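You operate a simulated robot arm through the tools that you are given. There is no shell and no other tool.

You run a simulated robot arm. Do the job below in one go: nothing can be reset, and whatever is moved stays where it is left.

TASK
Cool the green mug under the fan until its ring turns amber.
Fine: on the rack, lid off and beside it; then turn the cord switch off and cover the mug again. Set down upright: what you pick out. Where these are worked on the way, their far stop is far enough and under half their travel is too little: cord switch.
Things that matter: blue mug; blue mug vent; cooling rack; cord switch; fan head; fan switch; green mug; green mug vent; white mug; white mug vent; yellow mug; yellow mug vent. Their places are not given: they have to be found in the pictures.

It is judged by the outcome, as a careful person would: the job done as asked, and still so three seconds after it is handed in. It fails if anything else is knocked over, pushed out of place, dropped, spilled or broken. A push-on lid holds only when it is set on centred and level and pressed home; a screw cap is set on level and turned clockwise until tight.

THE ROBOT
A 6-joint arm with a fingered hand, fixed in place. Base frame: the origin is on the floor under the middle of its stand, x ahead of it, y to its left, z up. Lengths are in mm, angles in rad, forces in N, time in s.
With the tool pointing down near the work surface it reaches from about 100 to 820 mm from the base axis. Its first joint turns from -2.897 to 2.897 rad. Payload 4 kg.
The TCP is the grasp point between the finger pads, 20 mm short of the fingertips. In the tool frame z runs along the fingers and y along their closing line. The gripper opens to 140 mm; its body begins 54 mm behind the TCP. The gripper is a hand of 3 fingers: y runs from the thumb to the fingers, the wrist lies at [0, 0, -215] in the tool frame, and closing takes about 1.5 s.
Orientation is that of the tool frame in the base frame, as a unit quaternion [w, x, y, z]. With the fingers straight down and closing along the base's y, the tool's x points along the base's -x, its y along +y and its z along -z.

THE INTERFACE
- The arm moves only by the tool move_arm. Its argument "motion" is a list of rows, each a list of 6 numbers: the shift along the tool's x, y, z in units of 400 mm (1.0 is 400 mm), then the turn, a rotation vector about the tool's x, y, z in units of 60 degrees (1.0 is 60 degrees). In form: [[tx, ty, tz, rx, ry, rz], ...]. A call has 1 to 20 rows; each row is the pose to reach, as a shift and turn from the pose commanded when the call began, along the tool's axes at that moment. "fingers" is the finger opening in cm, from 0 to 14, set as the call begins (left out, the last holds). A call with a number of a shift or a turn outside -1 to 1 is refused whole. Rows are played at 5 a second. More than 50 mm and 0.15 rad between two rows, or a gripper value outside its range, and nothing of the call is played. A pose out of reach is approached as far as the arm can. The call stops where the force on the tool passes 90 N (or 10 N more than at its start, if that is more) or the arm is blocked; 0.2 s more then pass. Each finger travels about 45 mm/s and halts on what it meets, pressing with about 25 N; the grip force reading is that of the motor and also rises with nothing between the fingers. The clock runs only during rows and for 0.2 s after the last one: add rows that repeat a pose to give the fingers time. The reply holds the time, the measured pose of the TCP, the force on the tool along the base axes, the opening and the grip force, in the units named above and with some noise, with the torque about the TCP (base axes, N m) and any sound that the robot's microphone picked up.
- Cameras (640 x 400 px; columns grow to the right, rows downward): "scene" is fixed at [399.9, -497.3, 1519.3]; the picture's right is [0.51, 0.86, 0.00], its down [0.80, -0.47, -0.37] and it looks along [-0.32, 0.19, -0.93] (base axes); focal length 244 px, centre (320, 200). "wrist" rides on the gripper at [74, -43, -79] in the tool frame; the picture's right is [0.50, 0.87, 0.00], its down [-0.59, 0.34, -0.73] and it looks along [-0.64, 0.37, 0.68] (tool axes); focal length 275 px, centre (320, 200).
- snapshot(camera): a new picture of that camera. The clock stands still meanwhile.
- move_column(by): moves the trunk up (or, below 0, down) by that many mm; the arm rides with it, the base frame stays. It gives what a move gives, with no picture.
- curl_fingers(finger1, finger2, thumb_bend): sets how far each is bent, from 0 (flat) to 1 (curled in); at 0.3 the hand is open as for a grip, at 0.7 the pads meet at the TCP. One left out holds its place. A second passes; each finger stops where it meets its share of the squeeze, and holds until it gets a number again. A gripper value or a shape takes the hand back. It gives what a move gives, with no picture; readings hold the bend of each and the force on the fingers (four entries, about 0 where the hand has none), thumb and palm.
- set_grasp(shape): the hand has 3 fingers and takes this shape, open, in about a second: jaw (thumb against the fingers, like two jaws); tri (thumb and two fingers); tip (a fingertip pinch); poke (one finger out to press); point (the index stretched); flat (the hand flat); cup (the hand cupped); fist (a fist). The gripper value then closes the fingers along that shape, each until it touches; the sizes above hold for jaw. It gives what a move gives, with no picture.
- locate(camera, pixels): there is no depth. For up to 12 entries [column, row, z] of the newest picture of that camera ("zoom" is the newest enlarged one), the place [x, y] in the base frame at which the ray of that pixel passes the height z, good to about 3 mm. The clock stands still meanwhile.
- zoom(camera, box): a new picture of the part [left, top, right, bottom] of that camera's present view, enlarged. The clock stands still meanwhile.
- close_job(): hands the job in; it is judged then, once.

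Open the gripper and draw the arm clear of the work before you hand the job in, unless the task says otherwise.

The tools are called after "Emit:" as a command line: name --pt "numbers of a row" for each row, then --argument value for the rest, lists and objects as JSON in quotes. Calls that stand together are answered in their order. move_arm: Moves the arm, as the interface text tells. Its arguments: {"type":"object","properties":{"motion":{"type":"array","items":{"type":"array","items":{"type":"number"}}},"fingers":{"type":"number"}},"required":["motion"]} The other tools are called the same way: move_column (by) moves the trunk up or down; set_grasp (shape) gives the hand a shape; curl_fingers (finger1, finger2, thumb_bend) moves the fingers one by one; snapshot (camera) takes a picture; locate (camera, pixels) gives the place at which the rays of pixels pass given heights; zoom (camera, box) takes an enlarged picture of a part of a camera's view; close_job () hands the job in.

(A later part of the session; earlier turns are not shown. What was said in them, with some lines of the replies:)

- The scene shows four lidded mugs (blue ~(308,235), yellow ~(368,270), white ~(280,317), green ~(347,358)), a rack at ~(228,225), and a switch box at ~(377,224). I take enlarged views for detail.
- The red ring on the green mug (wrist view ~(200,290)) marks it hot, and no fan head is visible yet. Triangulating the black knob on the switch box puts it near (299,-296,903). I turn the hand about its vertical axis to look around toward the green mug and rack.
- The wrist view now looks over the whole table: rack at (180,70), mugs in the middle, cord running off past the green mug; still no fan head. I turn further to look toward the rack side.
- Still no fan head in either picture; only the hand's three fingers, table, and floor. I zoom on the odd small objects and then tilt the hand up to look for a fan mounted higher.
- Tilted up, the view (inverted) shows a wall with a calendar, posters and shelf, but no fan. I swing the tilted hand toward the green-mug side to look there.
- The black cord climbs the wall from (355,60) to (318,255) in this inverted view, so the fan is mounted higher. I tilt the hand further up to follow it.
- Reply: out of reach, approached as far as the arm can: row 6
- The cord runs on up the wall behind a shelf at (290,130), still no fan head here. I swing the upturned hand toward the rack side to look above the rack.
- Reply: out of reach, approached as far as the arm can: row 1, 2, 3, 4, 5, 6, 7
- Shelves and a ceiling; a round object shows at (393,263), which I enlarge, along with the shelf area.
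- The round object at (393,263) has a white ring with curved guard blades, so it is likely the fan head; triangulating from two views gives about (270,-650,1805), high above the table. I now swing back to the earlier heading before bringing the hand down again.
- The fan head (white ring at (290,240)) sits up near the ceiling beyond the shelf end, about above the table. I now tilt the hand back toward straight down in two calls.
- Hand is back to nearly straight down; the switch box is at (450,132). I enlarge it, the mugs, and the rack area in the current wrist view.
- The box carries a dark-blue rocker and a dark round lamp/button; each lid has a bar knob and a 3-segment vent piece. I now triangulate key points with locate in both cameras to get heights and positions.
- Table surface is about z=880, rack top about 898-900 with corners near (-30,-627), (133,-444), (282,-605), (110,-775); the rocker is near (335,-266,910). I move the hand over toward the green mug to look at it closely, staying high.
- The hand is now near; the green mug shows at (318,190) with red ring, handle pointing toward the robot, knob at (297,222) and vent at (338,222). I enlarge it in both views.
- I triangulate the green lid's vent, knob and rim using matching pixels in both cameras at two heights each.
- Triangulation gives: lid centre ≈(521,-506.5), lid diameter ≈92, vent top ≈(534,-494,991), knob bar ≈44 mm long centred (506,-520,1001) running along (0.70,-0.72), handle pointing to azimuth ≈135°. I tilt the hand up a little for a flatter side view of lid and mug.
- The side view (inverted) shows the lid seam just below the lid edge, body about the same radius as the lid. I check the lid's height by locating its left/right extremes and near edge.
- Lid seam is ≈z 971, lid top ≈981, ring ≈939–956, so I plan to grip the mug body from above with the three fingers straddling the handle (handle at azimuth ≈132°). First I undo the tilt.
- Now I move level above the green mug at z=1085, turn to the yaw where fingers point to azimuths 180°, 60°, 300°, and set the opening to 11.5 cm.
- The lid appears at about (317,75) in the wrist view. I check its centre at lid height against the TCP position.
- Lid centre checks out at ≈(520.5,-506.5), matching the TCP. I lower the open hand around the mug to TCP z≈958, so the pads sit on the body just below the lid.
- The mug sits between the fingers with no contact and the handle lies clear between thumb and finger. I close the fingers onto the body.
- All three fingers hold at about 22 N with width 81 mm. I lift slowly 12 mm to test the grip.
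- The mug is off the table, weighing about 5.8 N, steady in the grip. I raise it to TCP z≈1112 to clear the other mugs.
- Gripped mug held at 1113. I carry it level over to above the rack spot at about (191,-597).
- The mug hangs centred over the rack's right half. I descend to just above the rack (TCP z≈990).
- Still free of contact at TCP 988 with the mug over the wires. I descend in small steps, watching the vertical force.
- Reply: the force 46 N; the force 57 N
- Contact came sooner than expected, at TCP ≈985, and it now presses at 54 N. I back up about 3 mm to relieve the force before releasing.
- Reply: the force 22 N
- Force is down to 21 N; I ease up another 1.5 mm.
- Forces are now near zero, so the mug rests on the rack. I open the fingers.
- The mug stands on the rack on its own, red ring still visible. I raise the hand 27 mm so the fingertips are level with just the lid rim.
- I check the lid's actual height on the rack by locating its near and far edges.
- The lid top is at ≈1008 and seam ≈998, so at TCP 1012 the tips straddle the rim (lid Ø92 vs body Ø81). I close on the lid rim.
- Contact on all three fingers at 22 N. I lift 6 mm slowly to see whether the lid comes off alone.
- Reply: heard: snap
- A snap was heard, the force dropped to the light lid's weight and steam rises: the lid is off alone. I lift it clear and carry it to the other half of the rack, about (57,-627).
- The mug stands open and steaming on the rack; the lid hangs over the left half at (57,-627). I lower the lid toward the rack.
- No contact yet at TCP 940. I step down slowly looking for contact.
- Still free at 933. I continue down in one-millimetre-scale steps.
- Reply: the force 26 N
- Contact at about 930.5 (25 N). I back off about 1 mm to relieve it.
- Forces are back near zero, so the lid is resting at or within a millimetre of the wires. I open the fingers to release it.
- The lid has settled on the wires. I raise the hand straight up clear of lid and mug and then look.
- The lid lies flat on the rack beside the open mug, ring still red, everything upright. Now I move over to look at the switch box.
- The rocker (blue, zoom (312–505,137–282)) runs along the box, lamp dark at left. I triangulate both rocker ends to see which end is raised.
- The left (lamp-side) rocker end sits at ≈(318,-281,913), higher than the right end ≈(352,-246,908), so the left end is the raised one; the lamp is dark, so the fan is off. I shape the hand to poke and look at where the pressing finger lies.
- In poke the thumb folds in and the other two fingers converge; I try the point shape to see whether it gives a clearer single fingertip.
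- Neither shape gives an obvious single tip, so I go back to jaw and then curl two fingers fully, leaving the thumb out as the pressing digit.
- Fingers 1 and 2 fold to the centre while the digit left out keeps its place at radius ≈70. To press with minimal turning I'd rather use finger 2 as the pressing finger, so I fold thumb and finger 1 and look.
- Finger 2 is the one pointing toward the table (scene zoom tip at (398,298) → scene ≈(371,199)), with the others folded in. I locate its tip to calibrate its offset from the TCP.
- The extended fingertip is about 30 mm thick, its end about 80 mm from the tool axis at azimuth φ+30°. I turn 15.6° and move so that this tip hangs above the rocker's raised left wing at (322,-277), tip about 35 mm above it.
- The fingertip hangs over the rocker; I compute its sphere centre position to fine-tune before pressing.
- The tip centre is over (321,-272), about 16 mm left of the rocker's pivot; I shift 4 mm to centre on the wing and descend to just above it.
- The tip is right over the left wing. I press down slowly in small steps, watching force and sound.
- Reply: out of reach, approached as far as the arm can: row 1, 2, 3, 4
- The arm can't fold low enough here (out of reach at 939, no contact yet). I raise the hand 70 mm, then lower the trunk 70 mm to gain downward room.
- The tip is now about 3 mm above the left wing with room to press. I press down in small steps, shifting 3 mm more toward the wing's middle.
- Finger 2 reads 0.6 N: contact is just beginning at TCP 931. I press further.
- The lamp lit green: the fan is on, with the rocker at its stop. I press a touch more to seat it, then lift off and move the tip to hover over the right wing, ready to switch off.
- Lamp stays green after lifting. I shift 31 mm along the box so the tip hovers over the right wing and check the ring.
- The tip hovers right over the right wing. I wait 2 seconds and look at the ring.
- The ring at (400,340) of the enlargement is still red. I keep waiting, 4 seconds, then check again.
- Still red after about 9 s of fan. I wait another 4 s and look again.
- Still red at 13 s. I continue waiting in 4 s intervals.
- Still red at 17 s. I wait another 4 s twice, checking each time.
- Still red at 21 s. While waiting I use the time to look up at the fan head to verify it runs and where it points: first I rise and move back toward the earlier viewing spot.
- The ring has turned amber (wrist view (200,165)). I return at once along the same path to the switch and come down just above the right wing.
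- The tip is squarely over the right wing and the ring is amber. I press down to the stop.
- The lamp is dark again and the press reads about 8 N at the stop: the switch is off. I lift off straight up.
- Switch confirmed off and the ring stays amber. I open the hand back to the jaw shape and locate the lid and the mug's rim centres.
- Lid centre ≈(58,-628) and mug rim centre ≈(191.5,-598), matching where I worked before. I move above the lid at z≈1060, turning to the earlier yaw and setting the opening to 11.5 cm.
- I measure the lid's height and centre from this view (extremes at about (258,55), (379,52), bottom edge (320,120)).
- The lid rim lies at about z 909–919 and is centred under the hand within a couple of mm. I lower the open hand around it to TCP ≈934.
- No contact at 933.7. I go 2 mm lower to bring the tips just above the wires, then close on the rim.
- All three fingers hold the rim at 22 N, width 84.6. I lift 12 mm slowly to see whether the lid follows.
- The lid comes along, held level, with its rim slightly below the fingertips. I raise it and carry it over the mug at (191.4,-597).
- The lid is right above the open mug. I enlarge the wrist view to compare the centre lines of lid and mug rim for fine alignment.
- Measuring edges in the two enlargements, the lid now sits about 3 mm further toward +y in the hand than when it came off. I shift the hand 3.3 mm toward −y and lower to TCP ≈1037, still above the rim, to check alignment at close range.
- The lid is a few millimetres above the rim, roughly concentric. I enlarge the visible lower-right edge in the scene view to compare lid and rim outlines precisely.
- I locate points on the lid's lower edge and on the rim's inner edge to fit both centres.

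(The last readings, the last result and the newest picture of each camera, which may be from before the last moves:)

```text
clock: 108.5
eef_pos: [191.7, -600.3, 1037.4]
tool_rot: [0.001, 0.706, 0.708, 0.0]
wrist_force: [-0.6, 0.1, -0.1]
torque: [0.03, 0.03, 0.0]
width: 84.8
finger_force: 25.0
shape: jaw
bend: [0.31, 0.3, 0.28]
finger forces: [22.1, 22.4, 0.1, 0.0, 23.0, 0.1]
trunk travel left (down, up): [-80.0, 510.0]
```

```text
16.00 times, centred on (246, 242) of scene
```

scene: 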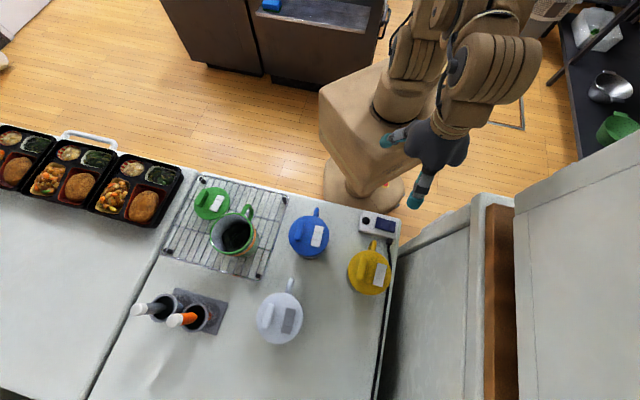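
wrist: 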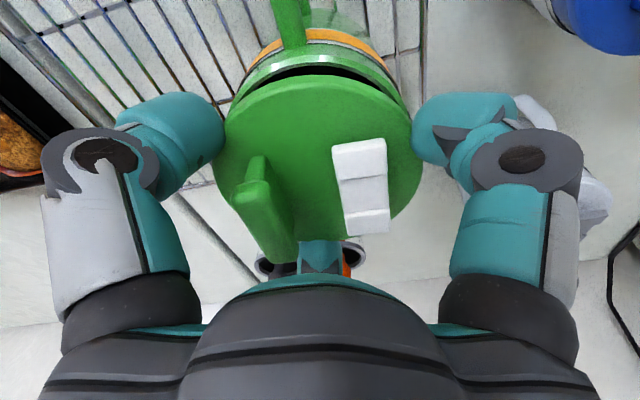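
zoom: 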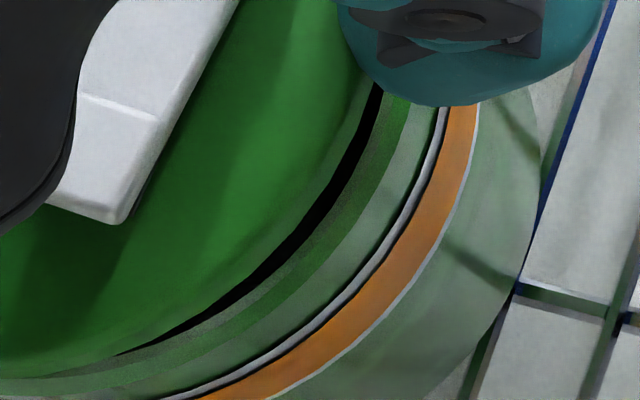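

Fitting the crescent between lid edge and rim (black gap (150,340)–(380,85) in the 16× view) shows the lid concentric with the mug to within about 1 mm. I lower to just above seating height.

Emit:
move_arm --pt "0 0 0.0125 0 0 0" --pt "0 0 0.025 0 0 0" --pt "0 0 0.033 0 0 0" --pt "0 0 0.0375 0 0 0" --pt "0 0 0.0375 0 0 0"

Emit:
zoom --camera "scene" --box '[218, 222, 266, 258]'

Emit:
zoom --camera "wrist" --box '[190, 0, 450, 150]'

```text
clock: 109.7
eef_pos: [191.4, -599.8, 1021.3]
tool_rot: [0.001, 0.706, 0.708, 0.0]
wrist_force: [0.5, 0.7, 0.2]
torque: [0.04, 0.04, -0.02]
width: 84.7
finger_force: 25.1
shape: jaw
bend: [0.31, 0.3, 0.28]
finger forces: [22.3, 22.4, 0.0, 0.1, 22.9, 0.0]
trunk travel left (down, up): [-80.0, 510.0]
```

```text
11.11 times, centred on (242, 240) of scene
```

zoom: 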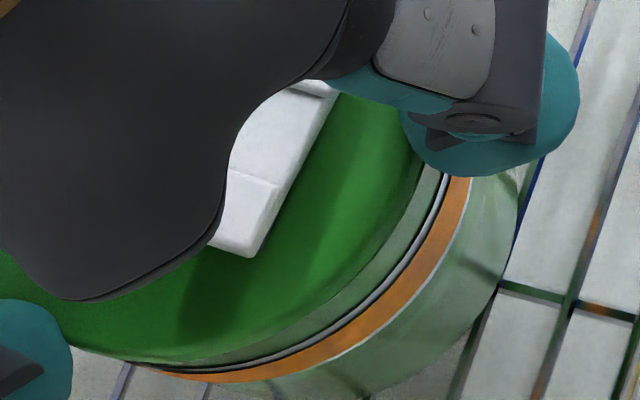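

```text
2.46 times, centred on (320, 75) of wrist
```

zoom: 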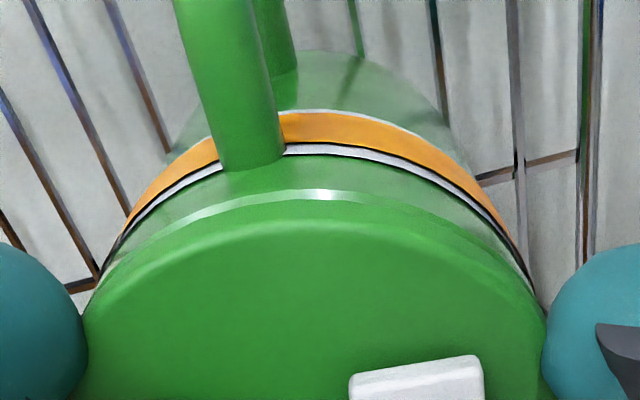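

The lid nearly meets the rim, evenly on both sides, with no force yet. I lower in 1 mm steps.

Emit:
move_arm --pt "0 0 0.0025 0 0 0" --pt "0 0 0.005 0 0 0" --pt "0 0 0.005 0 0 0"

Emit:
move_arm --pt "0 0 0.0025 0 0 0" --pt "0 0 0.005 0 0 0" --pt "0 0 0.005 0 0 0"

```text
clock: 110.5
eef_pos: [190.9, -600.0, 1019.4]
tool_rot: [0.001, 0.707, 0.707, 0.0]
wrist_force: [-0.2, -0.4, -0.5]
torque: [0.01, 0.0, 0.0]
width: 84.7
finger_force: 25.2
shape: jaw
bend: [0.31, 0.3, 0.28]
finger forces: [22.2, 22.5, 0.0, 0.0, 22.9, 0.0]
trunk travel left (down, up): [-80.0, 510.0]
```

```text
clock: 111.3
eef_pos: [191.2, -599.1, 1018.2]
tool_rot: [0.001, 0.706, 0.708, 0.001]
wrist_force: [-0.1, -2.5, 15.1]
torque: [-0.08, 0.18, -0.02]
width: 84.3
finger_force: 25.1
shape: jaw
bend: [0.31, 0.3, 0.28]
finger forces: [24.1, 25.3, 0.0, 0.0, 26.3, 0.0]
trunk travel left (down, up): [-80.0, 510.0]
heard: snap
```

A snap was heard with 15 N of down-force: the lid is on. I press a little further to make sure it is home.

Emit:
move_arm --pt "0 0 0.0015 0 0 0" --pt "0 0 0.003 0 0 0" --pt "0 0 0.003 0 0 0"

Emit:
zoom --camera "scene" --box '[218, 222, 266, 258]'

Emit:
zoom --camera "wrist" --box '[190, 0, 450, 150]'

```text
clock: 112.1
eef_pos: [190.6, -598.6, 1017.5]
tool_rot: [0.002, 0.706, 0.708, -0.001]
wrist_force: [0.4, -5.7, 27.9]
torque: [-0.16, 0.24, 0.02]
width: 84.0
finger_force: 25.1
shape: jaw
bend: [0.31, 0.3, 0.28]
finger forces: [25.4, 27.1, 0.0, 0.0, 27.9, 0.0]
trunk travel left (down, up): [-80.0, 510.0]
```

```text
11.11 times, centred on (242, 240) of scene
```

zoom: 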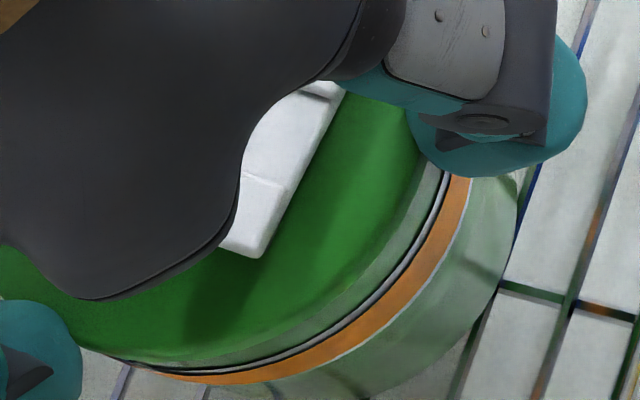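

```text
2.46 times, centred on (320, 75) of wrist
```

zoom: 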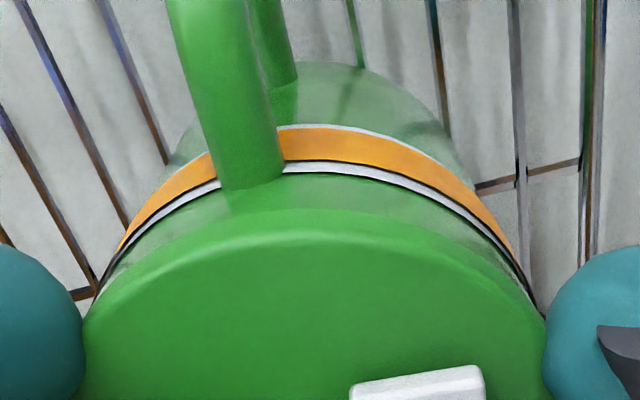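

The lid sits flush all around (seam even in both views), pressed with 28 N. I ease off the pressure before releasing.

Emit:
move_arm --pt "0 0 -0.002 0 0 0" --pt "0 0 -0.004 0 0 0" --pt "0 0 -0.004 0 0 0"

```text
clock: 112.9
eef_pos: [191.1, -599.1, 1018.7]
tool_rot: [0.002, 0.706, 0.708, 0.001]
wrist_force: [0.2, 0.1, 10.1]
torque: [-0.06, 0.18, 0.01]
width: 84.0
finger_force: 25.4
shape: jaw
bend: [0.31, 0.3, 0.28]
finger forces: [26.5, 25.4, 0.0, 0.0, 27.8, 0.1]
trunk travel left (down, up): [-80.0, 510.0]
```

Forces are small now (10 N vertical, no sideways). I open the fingers to release the lid.

Emit:
move_arm --pt "0 0 -0.001 0 0 0" --pt "0 0 -0.001 0 0 0" --pt "0 0 -0.001 0 0 0" --pt "0 0 -0.001 0 0 0" --pt "0 0 -0.001 0 0 0" --pt "0 0 -0.001 0 0 0" --fingers 11.5

Emit:
snapshot --camera "wrist"

Emit:
zoom --camera "scene" --box '[180, 180, 290, 260]'

```text
clock: 114.3
eef_pos: [191.2, -599.5, 1019.7]
tool_rot: [0.001, 0.706, 0.708, 0.0]
wrist_force: [0.3, 0.4, 0.2]
torque: [0.01, 0.04, 0.01]
width: 114.8
finger_force: 0.0
shape: jaw
bend: [0.24, 0.24, 0.23]
finger forces: [0.1, 0.0, 0.0, 0.0, 0.0, 0.1]
trunk travel left (down, up): [-80.0, 510.0]
```

```text
taken
```

wrist: 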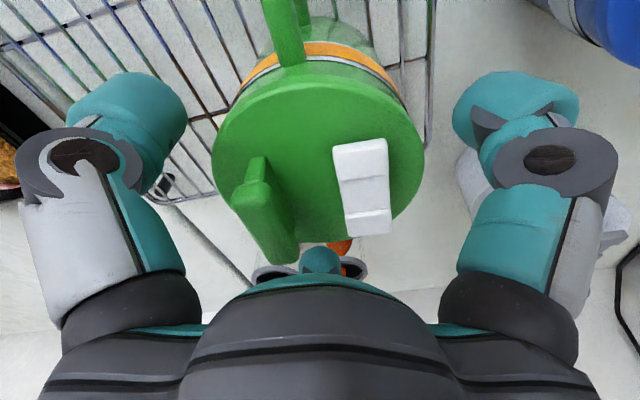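

```text
5.00 times, centred on (235, 220) of scene
```

zoom: 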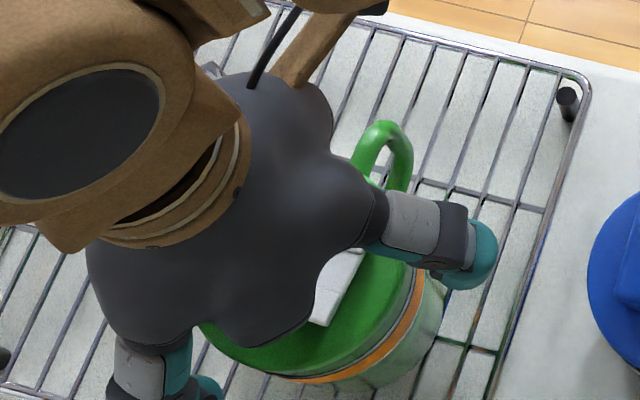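

The lid stays on the mug. I raise the hand straight up clear of it.

Emit:
move_arm --pt "0 0 -0.02 0 0 0" --pt "0 0 -0.06 0 0 0" --pt "0 0 -0.12 0 0 0" --pt "0 0 -0.2 0 0 0" --pt "0 0 -0.28 0 0 0" --pt "0 0 -0.33 0 0 0"

Emit:
snapshot --camera "wrist"

Emit:
snapshot --camera "scene"

```text
clock: 115.7
eef_pos: [191.3, -599.4, 1150.8]
tool_rot: [0.001, 0.707, 0.708, 0.0]
wrist_force: [-0.1, -0.6, 1.1]
torque: [0.0, 0.01, 0.02]
width: 114.7
finger_force: 0.0
shape: jaw
bend: [0.24, 0.24, 0.23]
finger forces: [0.1, 0.0, 0.0, 0.1, 0.1, 0.0]
trunk travel left (down, up): [-80.0, 510.0]
```

```text
taken
```

wrist: 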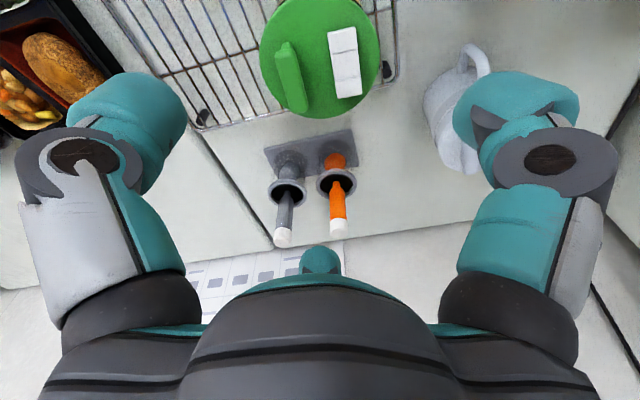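

```text
taken
```

scene: 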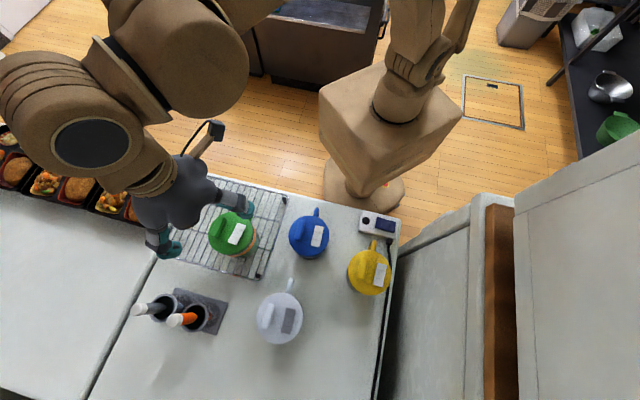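

The mug is covered and standing on the rack. I draw the hand back clear of the work and open it fully.

Emit:
move_arm --pt "0.05 -0.01 -0.02 0 0 0" --pt "0.14 -0.04 -0.05 0 0 0" --pt "0.24 -0.07 -0.08 0 0 0" --pt "0.34 -0.1 -0.1 0 0 0" --pt "0.44 -0.13 -0.1 0 0 0" --pt "0.52 -0.15 -0.1 0 0 0" --pt "0.56 -0.16 -0.1 0 0 0" --fingers 14

Emit:
snapshot --camera "scene"

Emit:
zoom --camera "scene" --box '[180, 180, 290, 260]'

Emit:
snapshot --camera "wrist"

```text
clock: 117.3
eef_pos: [126.3, -376.4, 1191.1]
tool_rot: [0.001, 0.706, 0.708, 0.001]
wrist_force: [0.2, -0.1, 0.0]
torque: [-0.02, -0.01, 0.01]
width: 139.8
finger_force: 0.1
shape: jaw
bend: [0.3, 0.3, 0.3]
finger forces: [0.1, 0.0, 0.0, 0.1, 0.0, 0.1]
trunk travel left (down, up): [-80.0, 510.0]
```

```text
taken
```

scene: 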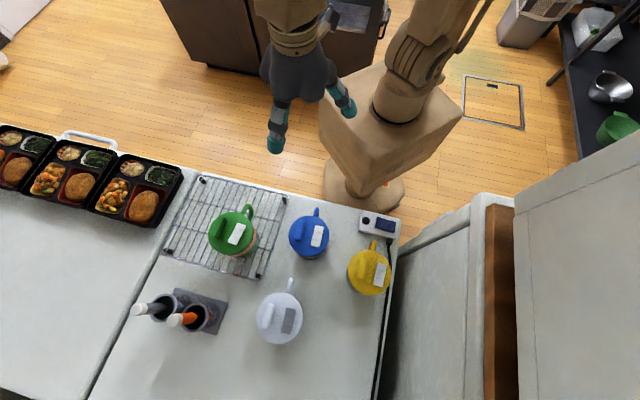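

```text
5.00 times, centred on (235, 220) of scene
```

zoom: 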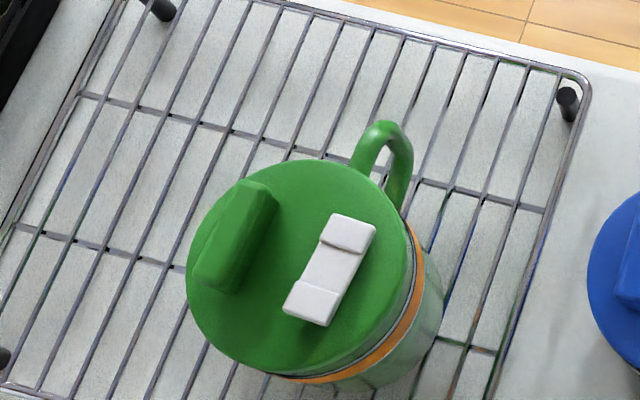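

```text
taken
```

wrist: 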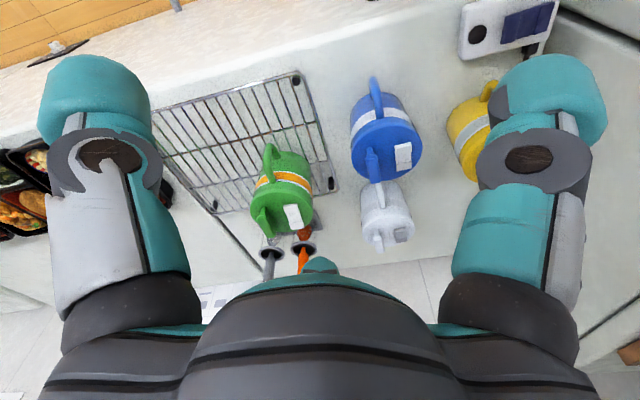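

The ring is amber and the lid is on. I enlarge the wrist's side view to verify the lid is level and the switch off.

Emit:
zoom --camera "wrist" --box '[230, 130, 340, 250]'

Emit:
zoom --camera "wrist" --box '[440, 0, 580, 80]'

Emit:
zoom --camera "scene" --box '[240, 180, 420, 400]'

```text
3.33 times, centred on (285, 190) of wrist
```

zoom: 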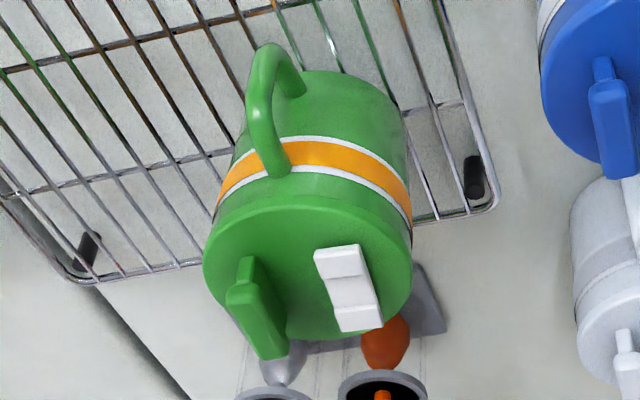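

```text
4.57 times, centred on (510, 40) of wrist
```

zoom: 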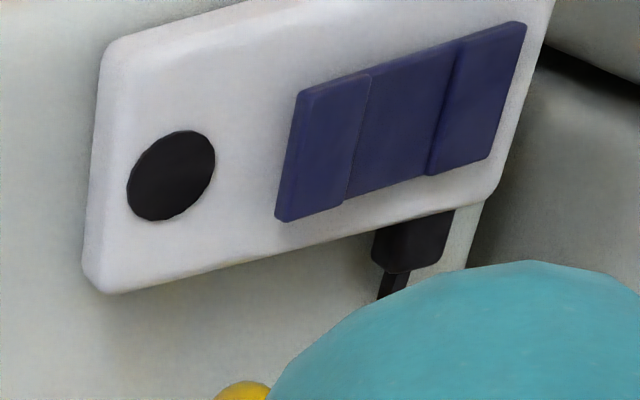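

```text
1.82 times, centred on (330, 290) of scene
```

zoom: 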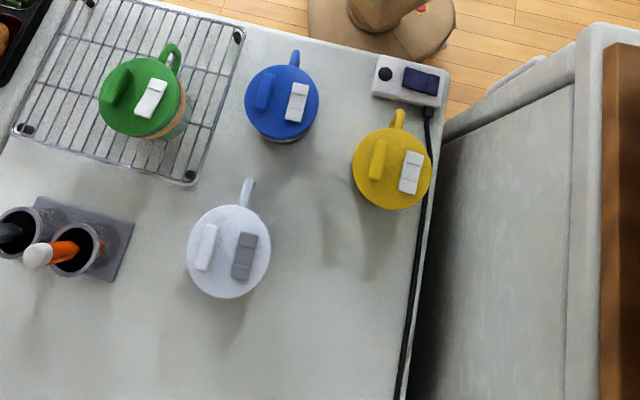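

The green mug is covered on the rack with an amber ring, and the seam is even all round. The switch lamp is dark, the other mugs and the rack haven't moved, and the open hand is clear of the work. I hand the job in.

Emit:
close_job

```text
The job is handed in.
```

The green mug is cooled to an amber ring and stands upright on the rack with its lid back on. The cord switch is off, and I've handed the job in.

- **Cooling:** the mug stood on the rack with its lid lying beside it. The ring turned amber after about 22 seconds of fan.
- **Switch:** I pressed the rocker to its far stop each way. Its lamp lit green when on and is dark now.
- **Lid:** it snapped back on, and I pressed it down with about 28 N. In the last pictures it sits level and centred, with an even seam.
- **Everything else:** the other mugs, the rack and the switch box are where they were, and nothing was dropped or spilled. The hand is open and clear of the table.

When I first set the mug on the rack, it touched sooner than I expected and pressed down with about 54 N before I backed off. The pictures show no shift of the rack or damage from that.
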